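You operate a simulated robot arm through the tools that you are given. There is no shell and no other tool.

You run a simulated two-armed robot. Do the job below in one go: nothing can be reset, and whatever is moved stays where it is left.

## Task
Jog machine 2 to within 2 mm of X 520, Y 900, Z 360.
Fine: lock Z for the X and Y moves, then unlock it and lower the probe.

Only the result counts: the job must be done as asked and must still hold three seconds after the hand-in. Knocking over, shifting, dropping, spilling or breaking anything else fails it.

## Robot
Two 7-joint arms with fingered hands on one trunk that stands fixed in place. Base frame: the origin is at the foot of the trunk, x ahead of it, y to its left, z up. Readings come in mm, degrees, newtons and seconds.
The left shoulder is at [70, 169, 1093], the right one opposite. With the tool pointing down near the work surface each hand reaches from about 260 to 680 mm from the base axis, measured 20 degrees to its own side. Payload 3.4 kg a hand.
The tool frame of a hand sits at the grasp point between the pads (the TCP): z along the fingers, y along the line on which they close. The tips reach 23 mm beyond it. The gripper opens to 116 mm; its body begins 65 mm behind the TCP. The gripper is a hand of 4 fingers: y runs from the thumb to the fingers, the wrist lies at [0, 0, -211] in the tool frame.
Orientation is that of the tool frame in the base frame, as a unit quaternion [x, y, z, w]. With the fingers straight down and closing along the base's y, the tool's x points along the base's -x, its y along +y and its z along -z.

## Interface
- The arms move only by the tool play_rows. It takes "left_rows", "right_rows" or both (then of equal length, played together; a hand with none holds still); each is one flat list of numbers, 6 for each row, row after row: the shift along the tool's x, y, z in units of 300 mm (1.0 is 300 mm), then the turn, a rotation vector about the tool's x, y, z in units of 90 degrees (1.0 is 90 degrees). In form: [tx, ty, tz, rx, ry, rz, tx, ty, tz, rx, ry, rz, ...]. A call has 1 to 20 rows; each row is the pose to reach, as a shift and turn from the pose commanded when the call began, along the tool's axes at that moment. A call with a number of a shift or a turn outside -1 to 1 is refused whole. A row lasts 0.2 s, in which the tool goes at most 50 mm and 8.6 degrees; a call with a longer step from one row to the next is refused whole. Where a pose cannot be reached the arm comes as near as it can. A force on the tool above 90 N (or 10 N above the force at the start of the call, whichever is more), or a blocked arm, ends the call early, and 0.2 s more pass. In this call time passes only in rows, and 0.2 s behind the last. It gives the time, the measured TCP pose, the force on the tool (base axes), the opening and the grip force at its end, in the units of the frame above (readings bear some noise), with the torque about the TCP (base axes, N m) and any sound that the robot's microphone picked up.
- Cameras (640 x 400 px; columns grow to the right, rows downward): "scene" is now at [134.9, 12.6, 1315.7]; the picture's right is [0.14, -0.99, 0.00], its down [-0.62, -0.09, -0.78] and it looks along [0.77, 0.11, -0.62] (base axes); focal length 320 px, centre (320, 200). "left" rides on the left gripper at [-69, 1, -90] in its tool frame; the picture's right is [-0.01, -1.00, 0.00], its down [0.79, -0.01, -0.61] and it looks along [0.61, -0.01, 0.79] (tool axes); focal length 251 px, centre (320, 200). "right" rides on the right gripper at [69, 1, -90] in its tool frame; the picture's right is [-0.01, 1.00, 0.00], its down [-0.80, -0.01, -0.61] and it looks along [-0.61, -0.01, 0.80] (tool axes); focal length 251 px, centre (320, 200).
- camera(camera): a new picture of that camera. It takes no simulated time.
- slide_trunk(by): slides the trunk up (or, below 0, down) by that many mm; the arms and the scene camera ride with it, the base frame stays. It gives what a move gives, with no picture.
- curl_fingers(finger1, finger2, finger3, thumb_bend, hand): sets how far each is bent, from 0 (flat) to 1 (curled in); at 0.3 the hand is open as for a grip, at 0.7 the pads meet at the TCP. One left out holds its place. A second passes; each finger stops where it meets its share of the squeeze, and holds until it gets a number again. It is the only way to open and close the hand. It gives what a move gives, with no picture; readings hold the bend of each and the force on the fingers (four entries, about 0 where the hand has none), thumb and palm.
- head_to(pan, tilt): turns the head with the scene camera to pan (to the left, within 86 degrees either way) and tilt (down, from -29 to 69), counted from straight ahead of the robot. It gives what a move gives.
- locate(camera, pixels): for up to 12 pixels [column, row] of the newest picture of that camera ("zoom" is the newest enlarged one), the place [x, y, z] in the base frame of the surface seen there, good to about 2 mm. It takes no simulated time.
- close_up(camera, box): a new picture of the part [left, top, right, bottom] of that camera's present view, enlarged. It takes no simulated time.
- job_done(): hands the job in; it is judged then, once.

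Open the grippers and draw the arms clear of the work before you hand the job in, unless the task says otherwise.

The tools are called after ">>>" by a JSON object that holds its "method" and its "body". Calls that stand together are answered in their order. play_rows: Moves the arms, as the interface text tells. Its arguments: {"type":"object","properties":{"left_rows":{"type":"array","items":{"type":"number"}},"right_rows":{"type":"array","items":{"type":"number"}}},"required":[]} The other tools are called the same way: slide_trunk (by) moves the trunk up or down; curl_fingers (finger1, finger2, finger3, thumb_bend, hand) moves the fingers one by one; head_to (pan, tilt) turns the head that bears the scene camera; camera (camera) takes a picture; locate (camera, pixels) gives the place of the surface under pixels of a picture; close_up (camera, box) takes an enlarged picture of a part of a camera's view; job_done () hands the job in.

At the start:

```text
clock: 0.0
left_ee_pos: [396.4, 314.7, 989.3]
left_tool_rot: [0.0, 1.0, 0.0, -0.001]
left_ft_force: [0.5, -0.1, 0.9]
left_moment: [0.0, 0.03, -0.01]
left_finger_gap: 115.9
left_finger_force: 0.0
left_shape: jaw
left_bend: [0.3, 0.3, 0.3, 0.3]
left_finger forces: [0.0, 0.0, 0.1, 0.0, 0.1, 0.1]
right_ee_pos: [548.8, -112.4, 1009.6]
right_tool_rot: [0.0, 1.0, -0.001, 0.0]
right_ft_force: [0.2, -0.2, -0.3]
right_moment: [0.03, -0.02, -0.01]
right_finger_gap: 116.2
right_finger_force: 0.1
right_shape: jaw
right_bend: [0.3, 0.3, 0.3, 0.3]
right_finger forces: [0.0, 0.1, 0.1, 0.0, 0.0, 0.0]
trunk travel left (down, up): [-600.0, 340.0]
head pan, tilt (commanded): [8.0, 38.5]
```

scene: 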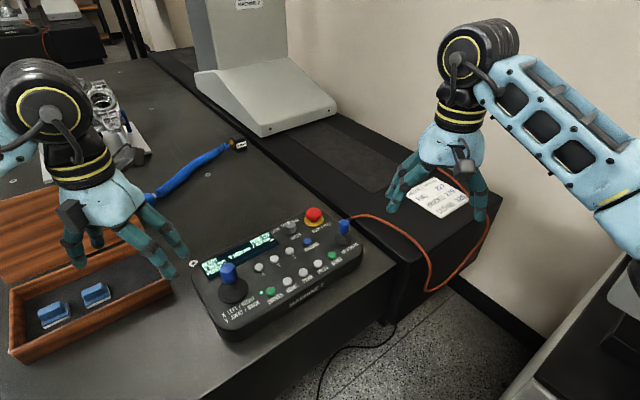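
right: 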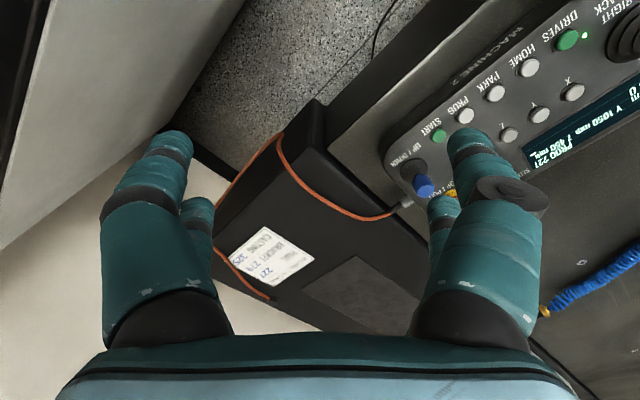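
left: 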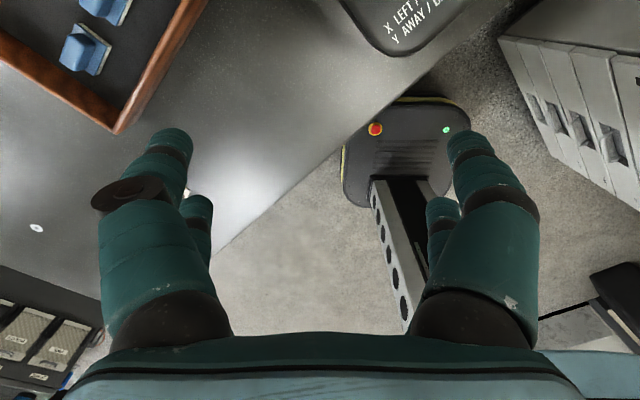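

The scene picture shows a jog console labelled MACHINE 2 around pixels (190-365, 205-340). I take an enlarged picture of it to read its labels and display.

>>> {"method": "close_up", "body": {"camera": "scene", "box": [180, 195, 380, 345]}}

>>> {"method": "close_up", "body": {"camera": "scene", "box": [180, 225, 300, 300]}}

>>> {"method": "close_up", "body": {"camera": "scene", "box": [380, 160, 500, 235]}}

```text
2.67 times, centred on (280, 270) of scene
```

zoom: 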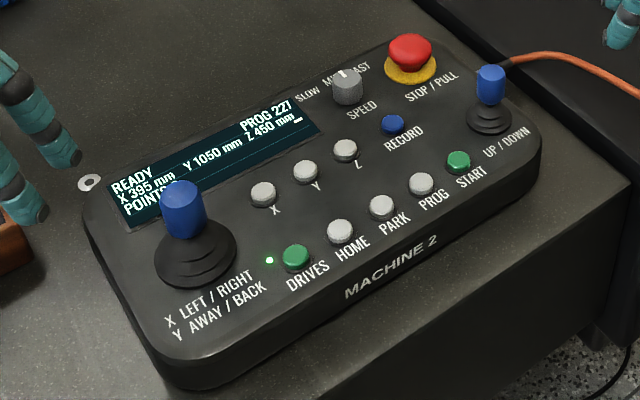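

```text
5.33 times, centred on (240, 262) of scene
```

zoom: 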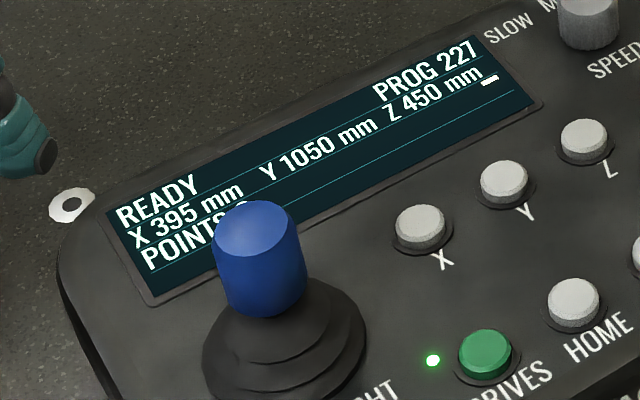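

```text
5.33 times, centred on (440, 198) of scene
```

zoom: 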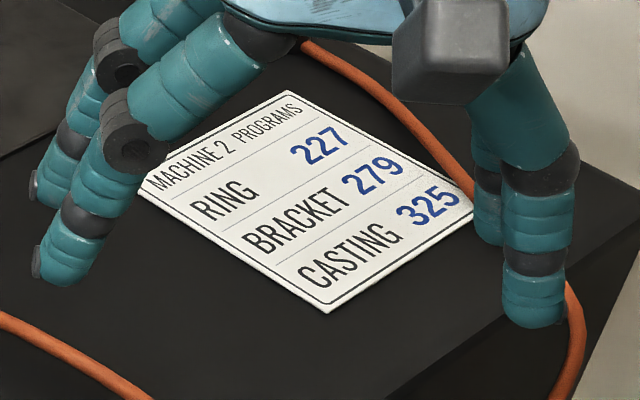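

The display reads READY, PROG 227, X 395, Y 1050, Z 450; the left stick does X/Y, the right one up/down, and the X/Y/Z buttons look like axis locks. I locate the controls in a fresh enlarged picture and view the rest of the scene.

>>> {"method": "close_up", "body": {"camera": "scene", "box": [180, 195, 380, 345]}}

>>> {"method": "camera", "body": {"camera": "scene"}}

```text
2.67 times, centred on (280, 270) of scene
```

zoom: 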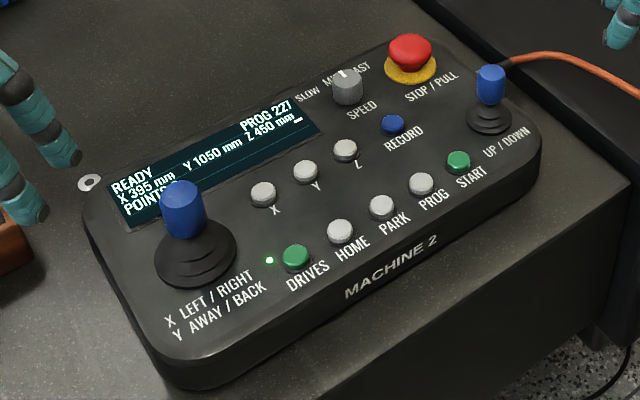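

```text
taken
```

scene: 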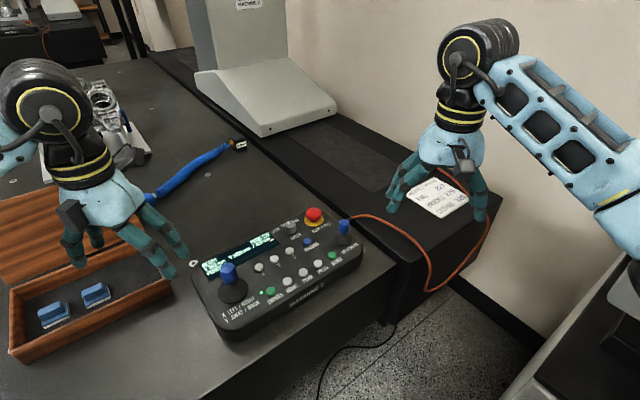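

I now locate the tops of the controls on the console in this enlarged picture: left stick (181,192), right stick (491,75), X (263,187), Y (305,165), Z (345,144), speed knob (347,82), and panel spots.

>>> {"method": "locate", "body": {"camera": "zoom", "pixels": [[181, 190], [184, 220], [491, 72], [491, 95], [263, 187], [305, 165], [345, 144], [347, 78], [410, 42], [393, 123], [295, 256], [458, 160]]}}

>>> {"method": "locate", "body": {"camera": "zoom", "pixels": [[100, 205], [150, 360], [530, 140], [400, 55], [320, 200], [230, 210], [380, 165], [505, 150], [470, 50], [200, 285], [90, 182], [520, 62]]}}

>>> {"method": "head_to", "body": {"pan": 20, "tilt": 10}}

>>> {"method": "camera", "body": {"camera": "scene"}}

```text
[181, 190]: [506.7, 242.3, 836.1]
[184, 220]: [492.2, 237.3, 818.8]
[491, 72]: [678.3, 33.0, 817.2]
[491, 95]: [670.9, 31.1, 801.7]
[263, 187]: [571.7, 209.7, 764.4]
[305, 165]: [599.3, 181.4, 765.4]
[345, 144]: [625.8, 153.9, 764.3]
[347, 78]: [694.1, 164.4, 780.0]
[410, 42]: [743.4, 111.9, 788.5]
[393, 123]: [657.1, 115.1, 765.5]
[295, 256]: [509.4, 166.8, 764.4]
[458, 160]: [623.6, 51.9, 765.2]
```

```text
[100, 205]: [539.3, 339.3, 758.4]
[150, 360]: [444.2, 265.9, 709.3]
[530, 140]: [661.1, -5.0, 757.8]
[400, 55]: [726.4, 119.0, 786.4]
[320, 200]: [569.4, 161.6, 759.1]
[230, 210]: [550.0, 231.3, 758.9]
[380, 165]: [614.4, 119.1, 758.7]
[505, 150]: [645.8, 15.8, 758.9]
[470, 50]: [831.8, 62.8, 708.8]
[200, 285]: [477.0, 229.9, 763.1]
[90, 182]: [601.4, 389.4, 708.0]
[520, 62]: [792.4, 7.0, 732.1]
```

```text
clock: 0.9
left_ee_pos: [395.9, 313.7, 988.7]
left_tool_rot: [0.0, 1.0, 0.0, -0.001]
left_ft_force: [0.0, 0.6, 0.1]
left_moment: [0.02, -0.03, 0.0]
left_finger_gap: 116.0
left_finger_force: 0.0
left_shape: jaw
left_bend: [0.3, 0.3, 0.3, 0.3]
left_finger forces: [0.0, 0.0, 0.0, 0.0, 0.1, 0.0]
right_ee_pos: [550.6, -112.9, 1009.1]
right_tool_rot: [0.0, 1.0, 0.0, 0.0]
right_ft_force: [-0.1, -0.2, -0.1]
right_moment: [0.01, -0.01, 0.01]
right_finger_gap: 115.9
right_finger_force: 0.0
right_shape: jaw
right_bend: [0.3, 0.3, 0.3, 0.3]
right_finger forces: [0.0, 0.1, 0.1, 0.0, 0.1, 0.0]
trunk travel left (down, up): [-600.0, 340.0]
head pan, tilt (commanded): [20.0, 10.0]
```

```text
taken
```

scene: 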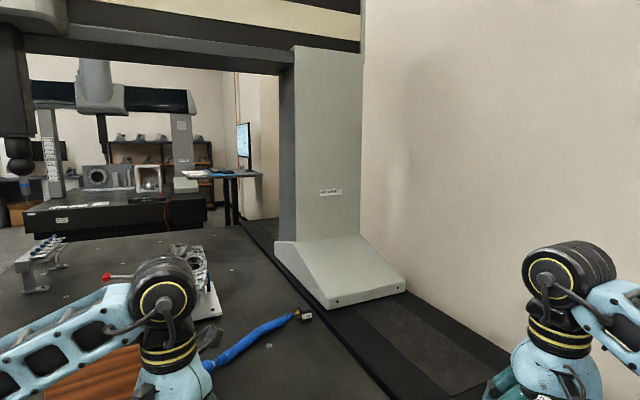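

Machine 2 is the bridge-type measuring machine over the near table; its probe head is at the left edge near (20,150). I turn the head left to see the probe and its surroundings.

>>> {"method": "head_to", "body": {"pan": 45, "tilt": 12}}

>>> {"method": "camera", "body": {"camera": "scene"}}

```text
clock: 1.8
left_ee_pos: [396.9, 314.9, 988.9]
left_tool_rot: [0.0, 1.0, 0.0, 0.0]
left_ft_force: [-0.4, -0.5, 0.7]
left_moment: [-0.01, -0.03, -0.01]
left_finger_gap: 115.9
left_finger_force: 0.1
left_shape: jaw
left_bend: [0.3, 0.3, 0.3, 0.3]
left_finger forces: [0.0, 0.0, 0.0, 0.1, 0.1, 0.2]
right_ee_pos: [549.7, -112.8, 1008.3]
right_tool_rot: [0.0, 1.0, 0.0, 0.0]
right_ft_force: [0.4, -0.3, 0.2]
right_moment: [-0.02, 0.01, -0.03]
right_finger_gap: 115.8
right_finger_force: 0.0
right_shape: jaw
right_bend: [0.3, 0.3, 0.3, 0.3]
right_finger forces: [0.1, 0.0, 0.1, 0.1, 0.0, 0.0]
trunk travel left (down, up): [-600.0, 340.0]
head pan, tilt (commanded): [45.0, 12.0]
```

```text
taken
```

scene: 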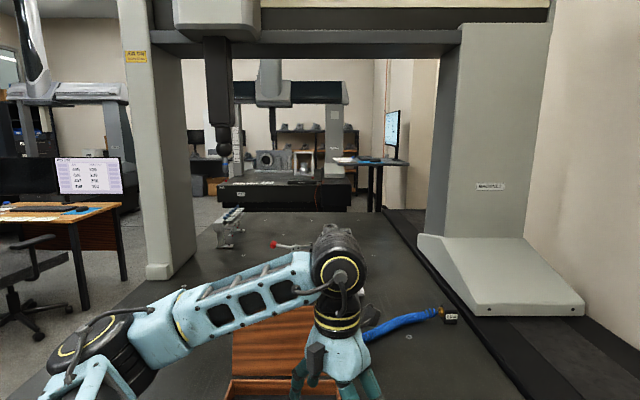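

>>> {"method": "close_up", "body": {"camera": "scene", "box": [120, 0, 320, 150]}}

>>> {"method": "close_up", "body": {"camera": "scene", "box": [190, 120, 450, 320]}}

>>> {"method": "close_up", "body": {"camera": "scene", "box": [40, 150, 140, 200]}}

```text
2.67 times, centred on (220, 75) of scene
```

zoom: 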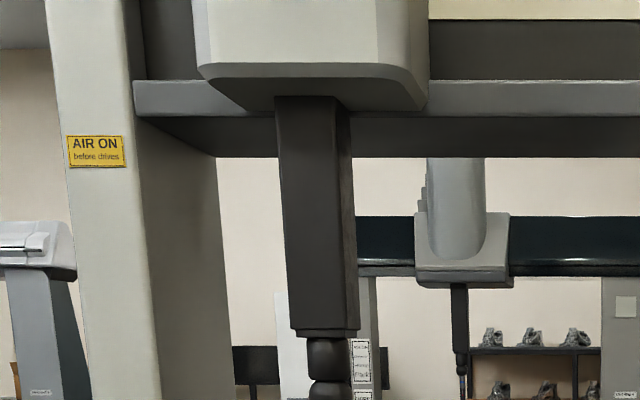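

```text
2.00 times, centred on (320, 220) of scene
```

zoom: 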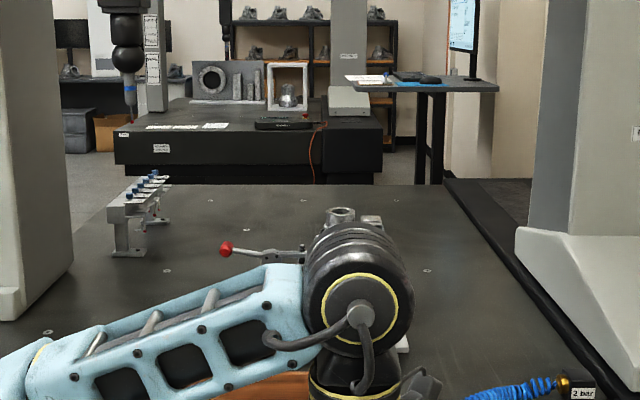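

```text
6.40 times, centred on (90, 175) of scene
```

zoom: 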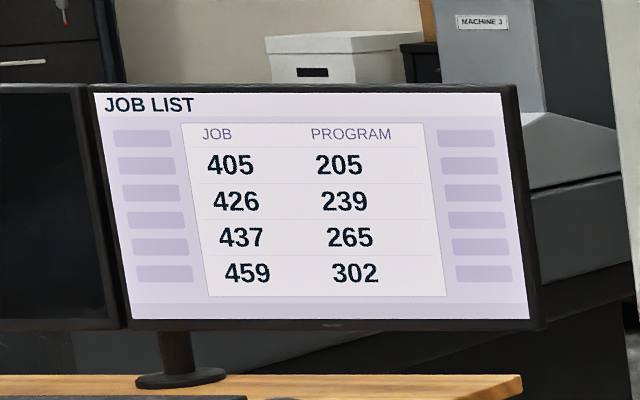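

The READY display and the lit drives lamp agree with the "AIR ON before drives" tag. I measure where the probe tip, the bridge legs, the workpiece and the rack are.

>>> {"method": "close_up", "body": {"camera": "scene", "box": [190, 120, 310, 195]}}

>>> {"method": "locate", "body": {"camera": "scene", "pixels": [[224, 150], [160, 270], [490, 300], [426, 245], [232, 215], [222, 240], [340, 230], [276, 245], [190, 275], [300, 214], [217, 40], [285, 45]]}}

```text
5.33 times, centred on (250, 158) of scene
```

zoom: 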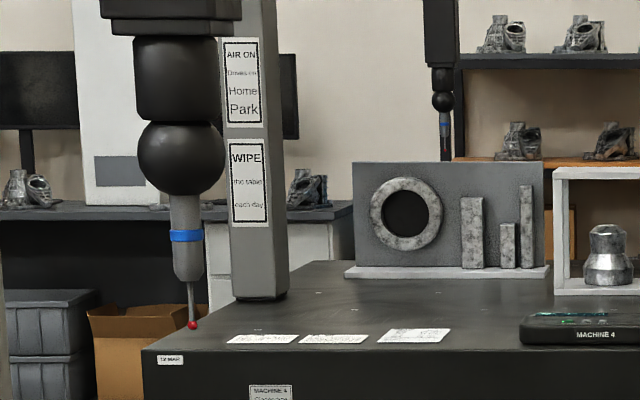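

```text
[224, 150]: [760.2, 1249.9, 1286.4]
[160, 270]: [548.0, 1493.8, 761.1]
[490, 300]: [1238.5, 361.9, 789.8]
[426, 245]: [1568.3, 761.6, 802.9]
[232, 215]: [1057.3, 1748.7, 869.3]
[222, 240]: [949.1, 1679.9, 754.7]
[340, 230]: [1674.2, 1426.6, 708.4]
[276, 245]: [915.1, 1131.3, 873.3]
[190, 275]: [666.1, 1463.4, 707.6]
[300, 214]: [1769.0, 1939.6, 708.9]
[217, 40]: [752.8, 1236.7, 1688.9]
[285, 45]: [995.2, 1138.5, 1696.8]
```

>>> {"method": "locate", "body": {"camera": "zoom", "pixels": [[192, 325], [187, 236], [181, 160], [190, 265], [191, 300]]}}

>>> {"method": "head_to", "body": {"pan": 40, "tilt": 32}}

>>> {"method": "camera", "body": {"camera": "scene"}}

```text
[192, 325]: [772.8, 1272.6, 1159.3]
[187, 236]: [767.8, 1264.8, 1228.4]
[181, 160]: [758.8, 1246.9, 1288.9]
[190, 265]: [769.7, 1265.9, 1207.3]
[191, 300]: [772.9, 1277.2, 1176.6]
```

```text
clock: 2.6
left_ee_pos: [396.1, 314.2, 989.3]
left_tool_rot: [-0.001, 1.0, 0.0, 0.0]
left_ft_force: [-0.3, -0.5, -0.2]
left_moment: [0.0, 0.0, -0.02]
left_finger_gap: 115.7
left_finger_force: 0.0
left_shape: jaw
left_bend: [0.3, 0.3, 0.3, 0.3]
left_finger forces: [0.0, 0.0, 0.1, 0.1, 0.1, 0.0]
right_ee_pos: [550.3, -110.9, 1009.0]
right_tool_rot: [0.0, 1.0, 0.0, 0.0]
right_ft_force: [0.8, 0.3, 0.5]
right_moment: [0.01, 0.02, -0.01]
right_finger_gap: 115.7
right_finger_force: 0.0
right_shape: jaw
right_bend: [0.3, 0.3, 0.3, 0.3]
right_finger forces: [0.0, 0.1, 0.1, 0.1, 0.0, 0.0]
trunk travel left (down, up): [-600.0, 340.0]
head pan, tilt (commanded): [40.0, 32.0]
```

```text
taken
```

scene: 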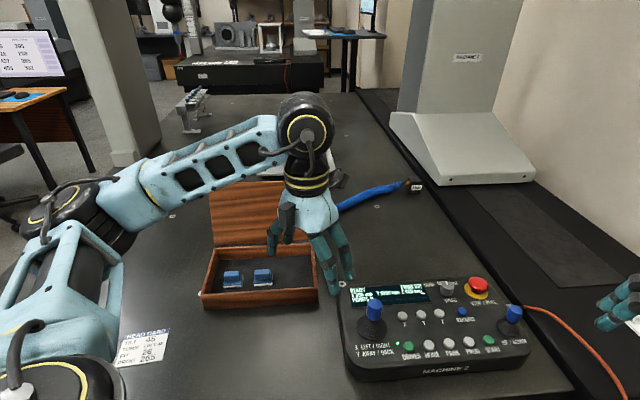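

The probe tip is at about (773,1273,1159), 450 mm above the table at 709, so the machine's Z is height above the table. I look closely at the console display again from this angle and at the card on the table at (145,345).

>>> {"method": "close_up", "body": {"camera": "scene", "box": [335, 265, 535, 390]}}

>>> {"method": "close_up", "body": {"camera": "scene", "box": [340, 275, 440, 312]}}

>>> {"method": "close_up", "body": {"camera": "scene", "box": [100, 315, 200, 378]}}

>>> {"method": "close_up", "body": {"camera": "scene", "box": [160, 80, 440, 255]}}

```text
3.20 times, centred on (435, 328) of scene
```

zoom: 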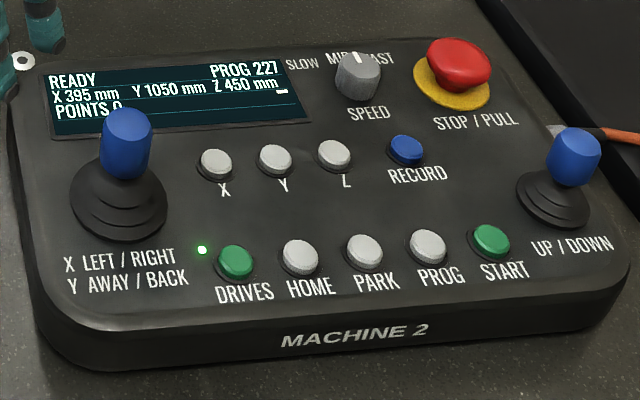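

```text
6.40 times, centred on (390, 294) of scene
```

zoom: 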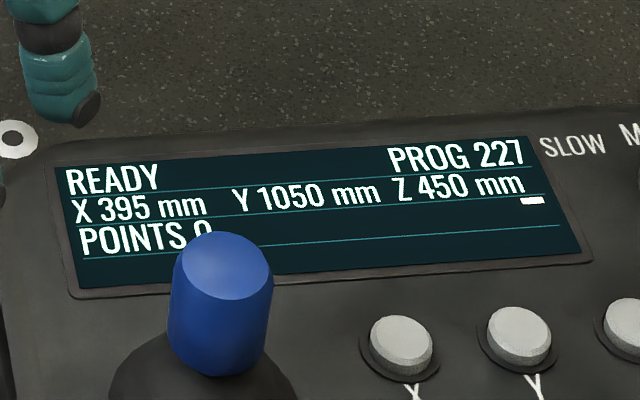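

```text
6.35 times, centred on (150, 346) of scene
```

zoom: 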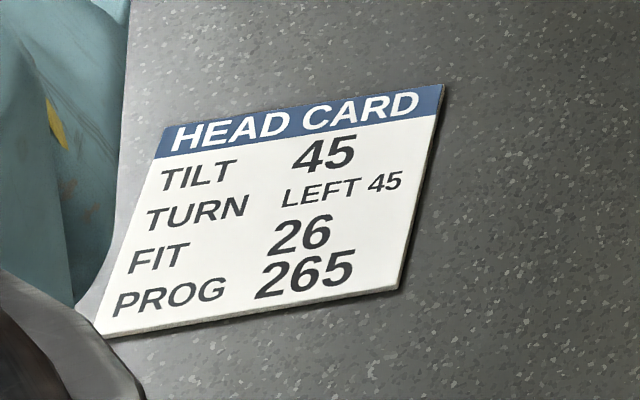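

```text
2.29 times, centred on (300, 168) of scene
```

zoom: 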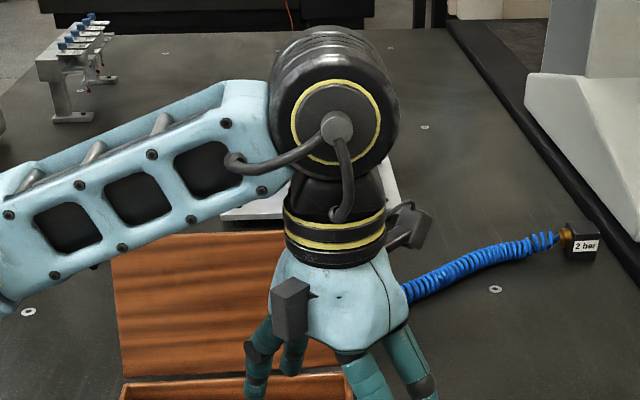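

The display carries a small white bar under the Z column at (533,200) of the enlarged picture, whose meaning I must test. First I learn the hand: I curl finger1 of the left hand in free air and look.

>>> {"method": "curl_fingers", "body": {"hand": "left", "finger1": 1.0}}

>>> {"method": "camera", "body": {"camera": "left"}}

>>> {"method": "curl_fingers", "body": {"hand": "left", "finger2": 1.0}}

>>> {"method": "camera", "body": {"camera": "left"}}

>>> {"method": "curl_fingers", "body": {"hand": "left", "finger3": 1.0}}

>>> {"method": "camera", "body": {"camera": "left"}}

```text
clock: 3.6
left_ee_pos: [396.6, 313.6, 989.1]
left_tool_rot: [0.0, 1.0, 0.0, 0.0]
left_ft_force: [0.0, -0.1, -0.6]
left_moment: [-0.03, -0.03, 0.0]
left_finger_gap: 49.8
left_finger_force: 0.1
left_shape: fingers
left_bend: [1.0, 0.3, 0.3, 0.3]
left_finger forces: [0.0, 0.0, 0.0, 0.1, 0.1, 0.0]
right_ee_pos: [549.4, -112.6, 1009.0]
right_tool_rot: [0.0, 1.0, 0.0, 0.001]
right_ft_force: [-0.3, -0.4, -0.3]
right_moment: [-0.01, 0.01, 0.02]
right_finger_gap: 116.0
right_finger_force: 0.1
right_shape: jaw
right_bend: [0.3, 0.3, 0.3, 0.3]
right_finger forces: [0.1, 0.1, 0.1, 0.0, 0.0, 0.0]
trunk travel left (down, up): [-600.0, 340.0]
head pan, tilt (commanded): [40.0, 32.0]
```

```text
taken
```

left: 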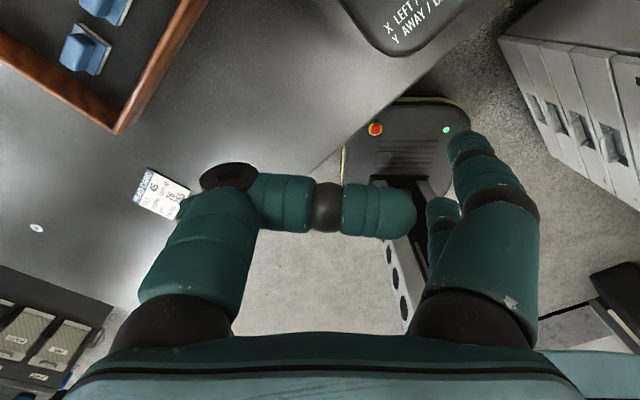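

```text
clock: 4.7
left_ee_pos: [395.9, 314.8, 990.4]
left_tool_rot: [0.0, 1.0, 0.0, 0.0]
left_ft_force: [0.7, -0.5, 0.1]
left_moment: [0.01, -0.03, -0.01]
left_finger_gap: 49.4
left_finger_force: 0.0
left_shape: fingers
left_bend: [1.0, 1.0, 0.3, 0.3]
left_finger forces: [0.1, 0.1, 0.1, 0.0, 0.0, 0.0]
right_ee_pos: [550.0, -112.5, 1008.3]
right_tool_rot: [0.001, 1.0, 0.001, -0.001]
right_ft_force: [-0.4, 0.1, -0.2]
right_moment: [0.01, 0.05, 0.02]
right_finger_gap: 115.9
right_finger_force: 0.1
right_shape: jaw
right_bend: [0.3, 0.3, 0.3, 0.3]
right_finger forces: [0.1, 0.0, 0.1, 0.0, 0.1, 0.0]
trunk travel left (down, up): [-600.0, 340.0]
head pan, tilt (commanded): [40.0, 32.0]
```

```text
taken
```

left: 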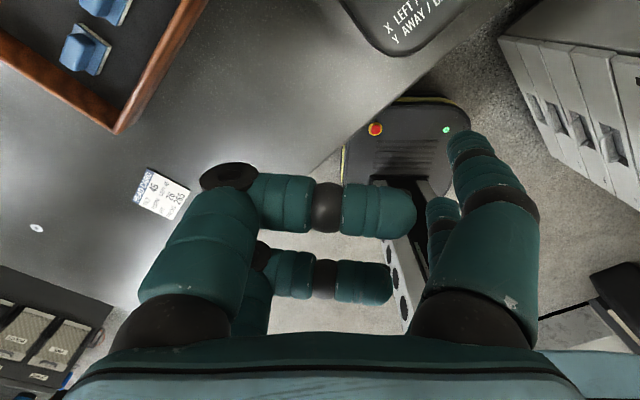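

```text
clock: 5.7
left_ee_pos: [396.6, 313.3, 988.3]
left_tool_rot: [0.0, 1.0, 0.0, 0.001]
left_ft_force: [-0.4, 1.1, 0.4]
left_moment: [0.0, 0.03, 0.01]
left_finger_gap: 49.6
left_finger_force: 0.0
left_shape: fingers
left_bend: [1.0, 1.0, 0.9, 0.3]
left_finger forces: [0.0, 0.0, 0.0, 0.0, 0.0, 0.0]
right_ee_pos: [549.7, -112.9, 1008.7]
right_tool_rot: [0.0, 1.0, 0.0, 0.0]
right_ft_force: [0.6, 1.1, 0.8]
right_moment: [0.01, -0.02, 0.02]
right_finger_gap: 115.8
right_finger_force: 0.1
right_shape: jaw
right_bend: [0.3, 0.3, 0.3, 0.3]
right_finger forces: [0.0, 0.1, 0.0, 0.0, 0.1, 0.1]
trunk travel left (down, up): [-600.0, 340.0]
head pan, tilt (commanded): [40.0, 32.0]
```

```text
taken
```

left: 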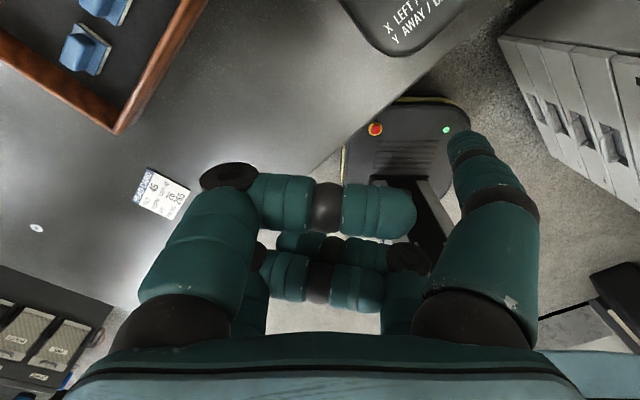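

The digits sit 2×2: finger1 (+y, −x), finger2 (+y, +x), finger3 (−y, +x) and thumb (−y, −x). With three curled, the thumb at (465,150) stays extended; I measure its surface points to know where the tip is in the tool frame.

>>> {"method": "locate", "body": {"camera": "left", "pixels": [[465, 135], [455, 148], [470, 160], [480, 175], [500, 200], [480, 250], [400, 210], [390, 195], [290, 200], [320, 205], [230, 177], [470, 130]]}}

```text
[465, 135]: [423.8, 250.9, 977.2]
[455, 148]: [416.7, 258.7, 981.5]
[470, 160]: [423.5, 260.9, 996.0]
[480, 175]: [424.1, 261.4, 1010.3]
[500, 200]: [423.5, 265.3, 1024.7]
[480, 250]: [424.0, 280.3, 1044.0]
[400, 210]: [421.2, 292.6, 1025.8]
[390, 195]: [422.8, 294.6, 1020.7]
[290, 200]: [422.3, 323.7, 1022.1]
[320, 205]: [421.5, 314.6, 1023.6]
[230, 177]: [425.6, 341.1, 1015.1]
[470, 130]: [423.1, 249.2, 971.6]
```

I take an enlarged view of the thumb to see its distal segment's direction and width.

>>> {"method": "close_up", "body": {"camera": "left", "box": [400, 110, 560, 210]}}

>>> {"method": "locate", "body": {"camera": "zoom", "pixels": [[195, 100], [230, 85], [280, 90], [200, 150], [250, 140], [320, 130], [220, 220], [290, 200], [370, 190], [270, 290], [350, 270], [450, 250]]}}

```text
4.00 times, centred on (480, 160) of left
```

zoom: 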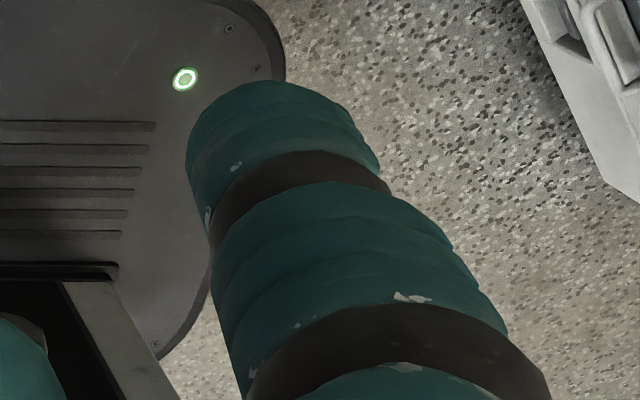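

```text
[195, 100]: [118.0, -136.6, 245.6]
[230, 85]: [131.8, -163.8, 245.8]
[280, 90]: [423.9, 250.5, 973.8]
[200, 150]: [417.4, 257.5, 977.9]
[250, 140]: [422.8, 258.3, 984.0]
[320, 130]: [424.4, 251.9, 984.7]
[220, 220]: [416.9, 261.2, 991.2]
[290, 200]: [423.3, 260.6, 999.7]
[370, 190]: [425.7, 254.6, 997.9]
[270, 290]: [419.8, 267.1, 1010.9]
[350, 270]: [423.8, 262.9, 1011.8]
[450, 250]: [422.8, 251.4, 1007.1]
```

The thumb tip sits near tool (−18, −67, +23) at bend 0.3. I turn the head onto the console to get an accurate layout of its controls.

>>> {"method": "head_to", "body": {"pan": 14, "tilt": 44}}

>>> {"method": "close_up", "body": {"camera": "scene", "box": [200, 130, 440, 280]}}

```text
clock: 6.5
left_ee_pos: [395.2, 314.7, 988.5]
left_tool_rot: [0.001, 1.0, -0.001, 0.0]
left_ft_force: [0.8, -0.3, -0.3]
left_moment: [0.0, -0.01, 0.0]
left_finger_gap: 49.6
left_finger_force: 0.1
left_shape: fingers
left_bend: [1.0, 1.0, 0.9, 0.3]
left_finger forces: [0.0, 0.0, 0.1, 0.0, 0.1, 0.0]
right_ee_pos: [550.5, -112.4, 1009.0]
right_tool_rot: [0.0, 1.0, 0.0, -0.001]
right_ft_force: [-0.5, -0.2, -0.9]
right_moment: [0.03, 0.01, 0.04]
right_finger_gap: 116.0
right_finger_force: 0.0
right_shape: jaw
right_bend: [0.3, 0.3, 0.3, 0.3]
right_finger forces: [0.0, 0.1, 0.1, 0.0, 0.0, 0.1]
trunk travel left (down, up): [-600.0, 340.0]
head pan, tilt (commanded): [14.0, 44.0]
```

```text
2.67 times, centred on (320, 205) of scene
```

zoom: 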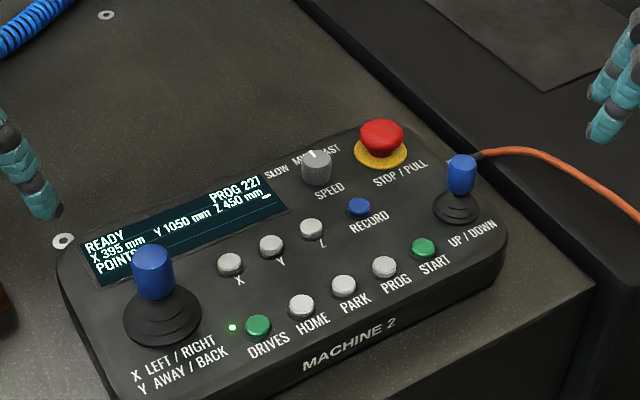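

>>> {"method": "locate", "body": {"camera": "zoom", "pixels": [[135, 253], [154, 246], [172, 253], [153, 258], [153, 270], [155, 290], [138, 280], [172, 280], [462, 160], [449, 165], [475, 165], [462, 185]]}}

>>> {"method": "locate", "body": {"camera": "zoom", "pixels": [[311, 226], [302, 229], [321, 229], [311, 222], [311, 233], [270, 242], [230, 260], [358, 206], [316, 155], [380, 128], [358, 132], [404, 132]]}}

>>> {"method": "close_up", "body": {"camera": "scene", "box": [350, 180, 410, 220]}}

```text
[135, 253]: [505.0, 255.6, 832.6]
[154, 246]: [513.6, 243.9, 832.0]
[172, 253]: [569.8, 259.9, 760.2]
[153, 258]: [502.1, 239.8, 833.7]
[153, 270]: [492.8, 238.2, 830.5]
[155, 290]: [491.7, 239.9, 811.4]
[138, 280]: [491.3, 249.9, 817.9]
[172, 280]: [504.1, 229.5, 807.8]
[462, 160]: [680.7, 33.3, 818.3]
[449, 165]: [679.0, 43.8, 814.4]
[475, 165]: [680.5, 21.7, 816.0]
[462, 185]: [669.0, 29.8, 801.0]
```

```text
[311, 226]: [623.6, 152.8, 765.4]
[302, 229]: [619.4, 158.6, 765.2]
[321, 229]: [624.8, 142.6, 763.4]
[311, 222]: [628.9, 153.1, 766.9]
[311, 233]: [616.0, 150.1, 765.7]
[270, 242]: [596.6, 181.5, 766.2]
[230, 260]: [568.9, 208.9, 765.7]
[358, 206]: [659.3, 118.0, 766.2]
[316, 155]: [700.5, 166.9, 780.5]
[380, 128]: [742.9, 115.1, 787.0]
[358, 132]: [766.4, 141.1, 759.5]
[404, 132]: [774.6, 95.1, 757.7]
```

```text
10.00 times, centred on (380, 200) of scene
```

zoom: 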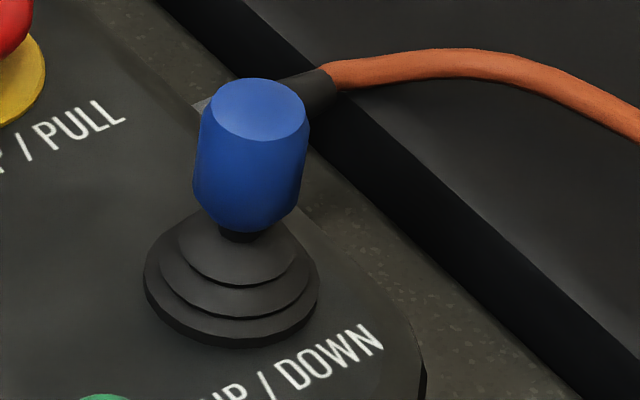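

Layout: left stick cap centre ≈(504,242), top 834; right stick ≈(681,33), top 818; Z button ≈(624,152,766). I move the left hand, thumb extended, over to bring the thumb tip above the Z button, staying high.

>>> {"method": "play_rows", "body": {"left_rows": [-0.117, -0.053, 0, 0, 0, 0, -0.233, -0.106, 0, 0, 0, 0, -0.35, -0.158, 0, 0, 0, 0, -0.467, -0.211, 0, 0, 0, 0, -0.583, -0.264, 0, 0, 0, 0, -0.7, -0.317, 0, 0, 0, 0, -0.7, -0.317, 0.15, 0, 0, 0, -0.7, -0.317, 0.3, 0, 0, 0, -0.7, -0.317, 0.43, 0, 0, 0]}}

>>> {"method": "camera", "body": {"camera": "left"}}

>>> {"method": "camera", "body": {"camera": "scene"}}

```text
clock: 8.6
left_ee_pos: [606.2, 219.9, 861.8]
left_tool_rot: [0.0, 1.0, 0.001, -0.001]
left_ft_force: [-0.2, 0.4, 0.4]
left_moment: [0.0, 0.02, 0.01]
left_finger_gap: 49.5
left_finger_force: 0.0
left_shape: fingers
left_bend: [1.0, 1.0, 0.91, 0.3]
left_finger forces: [0.0, 0.1, 0.0, 0.0, 0.0, 0.0]
right_ee_pos: [550.4, -111.8, 1007.9]
right_tool_rot: [0.0, 1.0, 0.0, 0.001]
right_ft_force: [1.1, 0.6, -1.0]
right_moment: [-0.01, -0.01, -0.01]
right_finger_gap: 115.5
right_finger_force: 0.0
right_shape: jaw
right_bend: [0.3, 0.3, 0.3, 0.3]
right_finger forces: [0.0, 0.1, 0.0, 0.1, 0.0, 0.0]
trunk travel left (down, up): [-600.0, 340.0]
head pan, tilt (commanded): [14.0, 44.0]
```

```text
taken
```

left: 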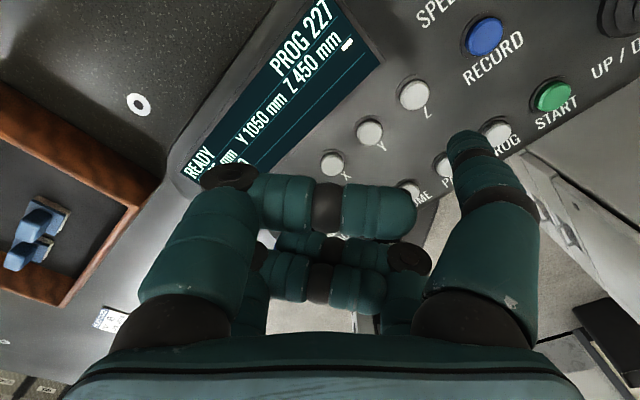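

```text
taken
```

scene: 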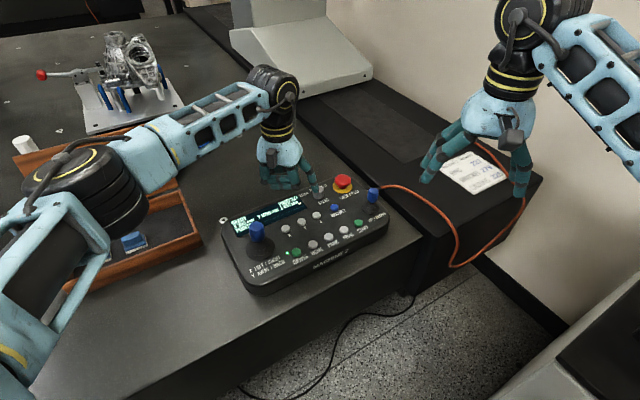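

The thumb tip should be right above the Z button by my projection (tip at (465,140), button at (414,95) in the left picture lies directly beneath). I check from the scene camera with an enlarged picture.

>>> {"method": "close_up", "body": {"camera": "scene", "box": [220, 130, 400, 242]}}

>>> {"method": "locate", "body": {"camera": "zoom", "pixels": [[320, 225], [330, 210], [270, 170], [240, 180], [200, 170], [315, 195], [325, 200], [300, 190], [180, 130], [250, 130], [290, 150], [335, 305]]}}

```text
3.56 times, centred on (310, 186) of scene
```

zoom: 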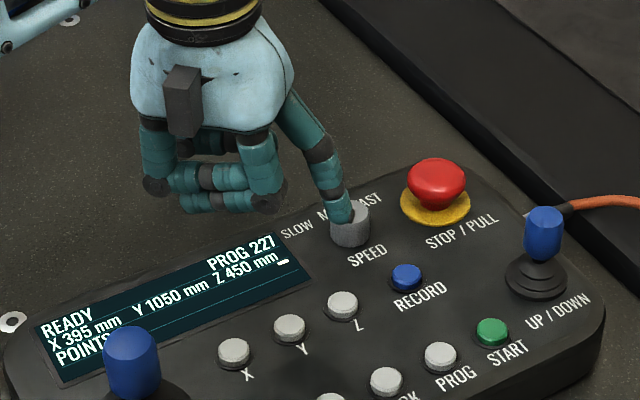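

```text
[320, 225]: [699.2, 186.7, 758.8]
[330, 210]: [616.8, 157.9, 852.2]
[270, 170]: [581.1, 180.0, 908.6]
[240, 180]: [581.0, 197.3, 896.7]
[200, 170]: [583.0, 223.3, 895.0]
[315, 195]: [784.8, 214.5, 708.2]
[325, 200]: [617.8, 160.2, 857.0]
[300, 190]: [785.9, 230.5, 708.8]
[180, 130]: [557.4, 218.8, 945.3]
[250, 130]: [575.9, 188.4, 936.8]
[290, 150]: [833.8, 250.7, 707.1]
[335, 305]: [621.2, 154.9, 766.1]
```

The thumb tip appears at about (340,220) in the enlarged picture. I locate its lowest end to refine its offset from the Z button.

>>> {"method": "locate", "body": {"camera": "zoom", "pixels": [[335, 218], [340, 221], [345, 218], [349, 214], [340, 214], [333, 213], [343, 208], [328, 190], [336, 190], [343, 302], [343, 295], [352, 297]]}}

```text
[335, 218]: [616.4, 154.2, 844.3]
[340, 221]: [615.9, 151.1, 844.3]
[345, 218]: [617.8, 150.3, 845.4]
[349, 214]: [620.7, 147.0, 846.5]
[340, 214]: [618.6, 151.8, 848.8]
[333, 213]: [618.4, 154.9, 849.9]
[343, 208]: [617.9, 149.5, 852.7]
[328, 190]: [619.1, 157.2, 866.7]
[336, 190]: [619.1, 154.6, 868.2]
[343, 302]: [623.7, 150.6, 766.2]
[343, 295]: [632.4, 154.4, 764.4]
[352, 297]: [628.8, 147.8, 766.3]
```

The tip centre is ≈(625,150), within 2 mm of the button's centre. I lower it by about 70 mm to just above the button.

>>> {"method": "play_rows", "body": {"left_rows": [0, 0.003, 0.08, 0, 0, 0, 0, 0.003, 0.16, 0, 0, 0, 0, 0.003, 0.21, 0, 0, 0, 0, 0.003, 0.233, 0, 0, 0]}}

>>> {"method": "close_up", "body": {"camera": "scene", "box": [220, 150, 400, 262]}}

```text
clock: 9.6
left_ee_pos: [607.3, 219.3, 791.3]
left_tool_rot: [0.0, 1.0, 0.0, 0.0]
left_ft_force: [-0.9, 0.2, 0.7]
left_moment: [-0.02, 0.03, -0.01]
left_finger_gap: 49.7
left_finger_force: 0.1
left_shape: fingers
left_bend: [1.0, 1.0, 0.91, 0.3]
left_finger forces: [0.0, 0.1, 0.0, 0.0, 0.0, 0.0]
right_ee_pos: [549.9, -113.0, 1009.1]
right_tool_rot: [-0.001, 1.0, 0.001, 0.0]
right_ft_force: [-1.1, 0.2, -0.6]
right_moment: [0.0, 0.02, -0.02]
right_finger_gap: 115.9
right_finger_force: 0.0
right_shape: jaw
right_bend: [0.3, 0.3, 0.3, 0.3]
right_finger forces: [0.0, 0.0, 0.0, 0.1, 0.0, 0.0]
trunk travel left (down, up): [-600.0, 340.0]
head pan, tilt (commanded): [14.0, 44.0]
```

```text
3.56 times, centred on (310, 206) of scene
```

zoom: 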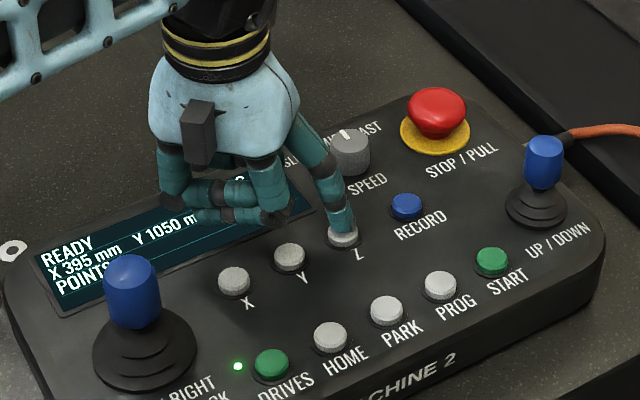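

The thumb tip at (342,225) is right above the Z button at (342,235). I press down 4 mm and read the force.

>>> {"method": "play_rows", "body": {"left_rows": [0, 0, 0.007, 0, 0, 0, 0, 0, 0.0133, 0, 0, 0]}}

>>> {"method": "close_up", "body": {"camera": "left", "box": [150, 0, 550, 250]}}

```text
clock: 10.2
left_ee_pos: [606.7, 220.3, 787.0]
left_tool_rot: [0.0, 1.0, 0.0, 0.0]
left_ft_force: [0.6, -0.1, 0.9]
left_moment: [-0.12, -0.03, 0.01]
left_finger_gap: 49.6
left_finger_force: 0.9
left_shape: fingers
left_bend: [1.0, 1.0, 0.91, 0.3]
left_finger forces: [0.0, 0.0, 0.0, 0.0, 1.6, 0.0]
right_ee_pos: [548.7, -111.7, 1009.5]
right_tool_rot: [0.0, 1.0, 0.0, 0.0]
right_ft_force: [0.2, -0.6, -0.1]
right_moment: [0.02, -0.03, 0.03]
right_finger_gap: 115.7
right_finger_force: 0.2
right_shape: jaw
right_bend: [0.3, 0.3, 0.3, 0.3]
right_finger forces: [0.0, 0.1, 0.0, 0.0, 0.1, 0.1]
trunk travel left (down, up): [-600.0, 340.0]
head pan, tilt (commanded): [14.0, 44.0]
```

```text
1.60 times, centred on (350, 125) of left
```

zoom: 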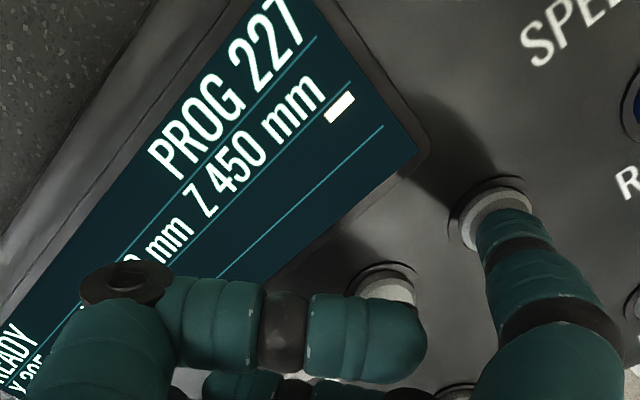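

The thumb just touches the button (1.6 N) and the left camera sees the display with the bar still beside Z. I press 2 mm further.

>>> {"method": "play_rows", "body": {"left_rows": [0, 0, 0.0067, 0, 0, 0]}}

>>> {"method": "close_up", "body": {"camera": "left", "box": [150, 0, 550, 250]}}

```text
clock: 10.6
left_ee_pos: [606.5, 219.2, 785.7]
left_tool_rot: [-0.001, 1.0, 0.0, 0.001]
left_ft_force: [0.8, 0.5, 3.1]
left_moment: [-0.19, -0.07, 0.05]
left_finger_gap: 49.8
left_finger_force: 1.9
left_shape: fingers
left_bend: [1.0, 1.0, 0.91, 0.29]
left_finger forces: [0.0, 0.0, 0.0, 0.0, 2.9, 0.1]
right_ee_pos: [549.5, -112.3, 1009.8]
right_tool_rot: [0.0, 1.0, 0.0, 0.0]
right_ft_force: [0.5, 0.1, 0.4]
right_moment: [0.02, -0.02, -0.03]
right_finger_gap: 115.8
right_finger_force: 0.0
right_shape: jaw
right_bend: [0.3, 0.3, 0.3, 0.3]
right_finger forces: [0.0, 0.1, 0.1, 0.0, 0.0, 0.1]
trunk travel left (down, up): [-600.0, 340.0]
head pan, tilt (commanded): [14.0, 44.0]
heard: click
```

```text
1.60 times, centred on (350, 125) of left
```

zoom: 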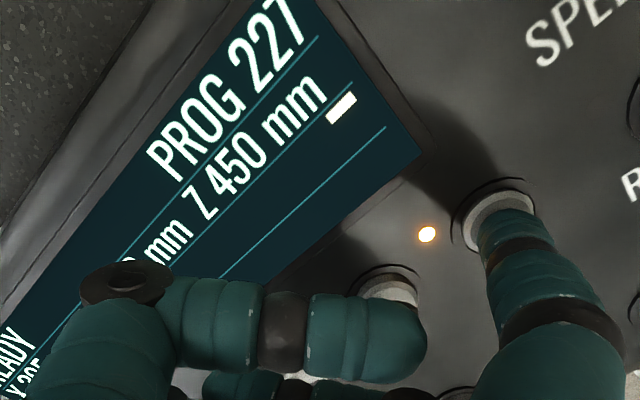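

A click was heard and an amber lamp lit at (427,233) beside the Z button. I lift the thumb straight up and view the display.

>>> {"method": "play_rows", "body": {"left_rows": [0, 0, -0.05, 0, 0, 0, 0, 0, -0.15, 0, 0, 0, 0, 0, -0.3, 0, 0, 0]}}

>>> {"method": "close_up", "body": {"camera": "scene", "box": [220, 150, 400, 262]}}

>>> {"method": "close_up", "body": {"camera": "left", "box": [150, 0, 550, 250]}}

```text
clock: 11.3
left_ee_pos: [605.9, 220.5, 875.0]
left_tool_rot: [0.0, 1.0, -0.001, 0.001]
left_ft_force: [0.3, 0.0, -0.1]
left_moment: [0.02, -0.02, 0.02]
left_finger_gap: 49.9
left_finger_force: 0.1
left_shape: fingers
left_bend: [1.0, 1.0, 0.91, 0.3]
left_finger forces: [0.0, 0.0, 0.1, 0.0, 0.1, 0.0]
right_ee_pos: [550.2, -112.8, 1009.6]
right_tool_rot: [0.0, 1.0, 0.0, 0.001]
right_ft_force: [-1.0, -0.7, 0.1]
right_moment: [-0.01, -0.02, 0.02]
right_finger_gap: 116.0
right_finger_force: 0.1
right_shape: jaw
right_bend: [0.3, 0.3, 0.3, 0.3]
right_finger forces: [0.0, 0.1, 0.0, 0.0, 0.0, 0.1]
trunk travel left (down, up): [-600.0, 340.0]
head pan, tilt (commanded): [14.0, 44.0]
```

```text
3.56 times, centred on (310, 206) of scene
```

zoom: 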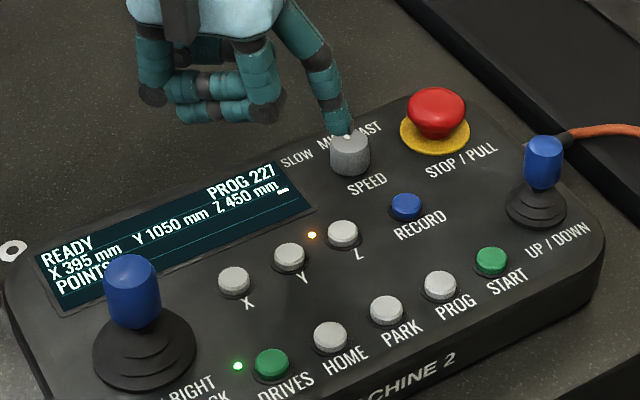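

```text
1.60 times, centred on (350, 125) of left
```

zoom: 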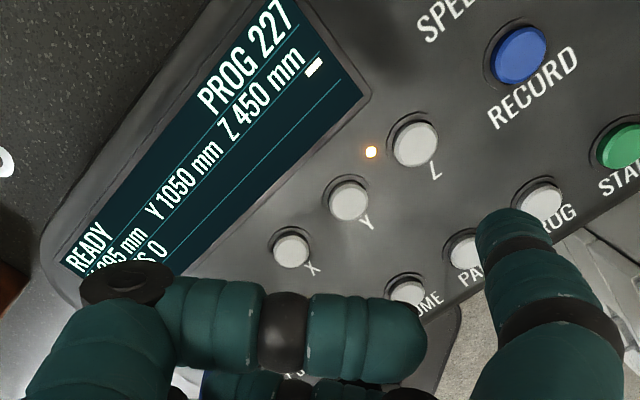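

The amber lamp by the Z button at (311,235) stays lit, so Z is latched locked. To read the display while the left hand works the stick, I shift the right hand 90 mm to the left so its camera covers the display.

>>> {"method": "play_rows", "body": {"right_rows": [0, 0.1, 0, 0, 0, 0, 0, 0.2, 0, 0, 0, 0, 0, 0.3, 0, 0, 0, 0]}}

>>> {"method": "camera", "body": {"camera": "right"}}

```text
clock: 12.2
left_ee_pos: [606.5, 220.2, 873.8]
left_tool_rot: [-0.001, 1.0, 0.0, 0.0]
left_ft_force: [0.3, 0.6, 0.4]
left_moment: [-0.01, 0.01, 0.0]
left_finger_gap: 49.7
left_finger_force: 0.2
left_shape: fingers
left_bend: [1.0, 1.0, 0.91, 0.3]
left_finger forces: [0.0, 0.0, 0.0, 0.0, 0.0, 0.0]
right_ee_pos: [549.9, -22.7, 1007.9]
right_tool_rot: [0.0, 1.0, -0.001, 0.0]
right_ft_force: [0.0, -0.6, -0.3]
right_moment: [-0.04, 0.0, 0.01]
right_finger_gap: 115.7
right_finger_force: 0.1
right_shape: jaw
right_bend: [0.3, 0.3, 0.3, 0.3]
right_finger forces: [0.0, 0.0, 0.0, 0.1, 0.0, 0.0]
trunk travel left (down, up): [-600.0, 340.0]
head pan, tilt (commanded): [14.0, 44.0]
```

```text
taken
```

right: 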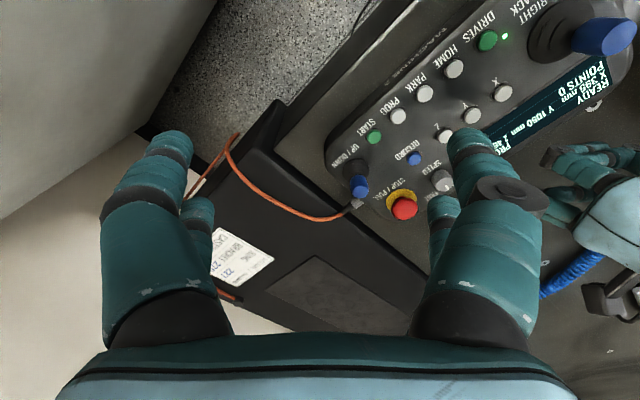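

Right fingers partly hide the display at (530,110). I turn the right hand 60° about its vertical axis so its camera looks between the fingers at the display.

>>> {"method": "play_rows", "body": {"right_rows": [0, 0, 0, 0, 0, -0.083, 0, 0, 0, 0, 0, -0.167, 0, 0, 0, 0, 0, -0.25, 0, 0, 0, 0, 0, -0.333, 0, 0, 0, 0, 0, -0.417, 0, 0, 0, 0, 0, -0.5, 0, 0, 0, 0, 0, -0.583, 0, 0, 0, 0, 0, -0.667]}}

>>> {"method": "camera", "body": {"camera": "right"}}

>>> {"method": "camera", "body": {"camera": "scene"}}

```text
clock: 13.9
left_ee_pos: [606.5, 220.2, 875.1]
left_tool_rot: [0.0, 1.0, 0.0, 0.0]
left_ft_force: [-0.7, -0.2, 0.6]
left_moment: [0.01, -0.01, 0.0]
left_finger_gap: 49.5
left_finger_force: 0.0
left_shape: fingers
left_bend: [1.0, 1.0, 0.91, 0.3]
left_finger forces: [0.0, 0.1, 0.0, 0.0, 0.1, 0.1]
right_ee_pos: [549.6, -23.7, 1008.7]
right_tool_rot: [-0.501, 0.866, 0.0, 0.0]
right_ft_force: [0.1, -0.5, 0.0]
right_moment: [0.0, -0.01, 0.02]
right_finger_gap: 115.8
right_finger_force: 0.1
right_shape: jaw
right_bend: [0.3, 0.3, 0.3, 0.3]
right_finger forces: [0.0, 0.0, 0.0, 0.0, 0.1, 0.0]
trunk travel left (down, up): [-600.0, 340.0]
head pan, tilt (commanded): [14.0, 44.0]
```

```text
taken
```

right: 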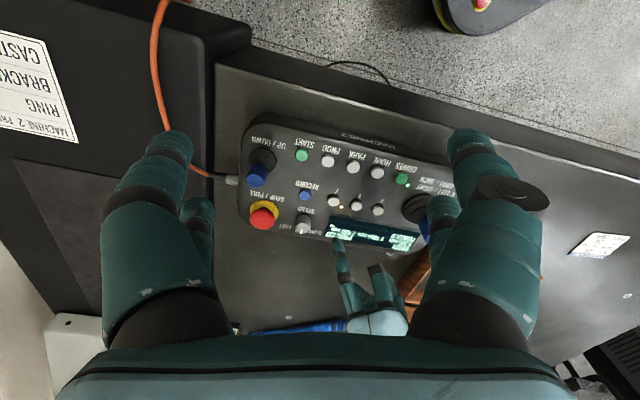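

```text
taken
```

scene: 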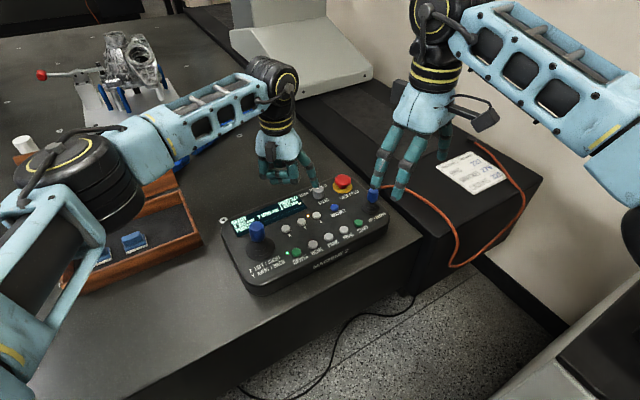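

The right camera now sees the whole console with the display at (370,235). I check that it's readable when enlarged.

>>> {"method": "close_up", "body": {"camera": "right", "box": [310, 170, 450, 258]}}

```text
4.55 times, centred on (380, 214) of right
```

zoom: 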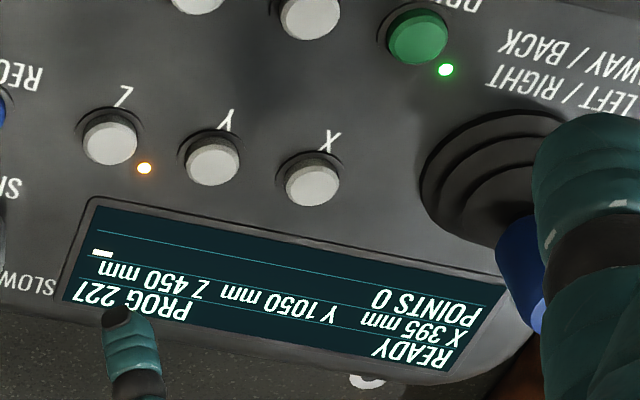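

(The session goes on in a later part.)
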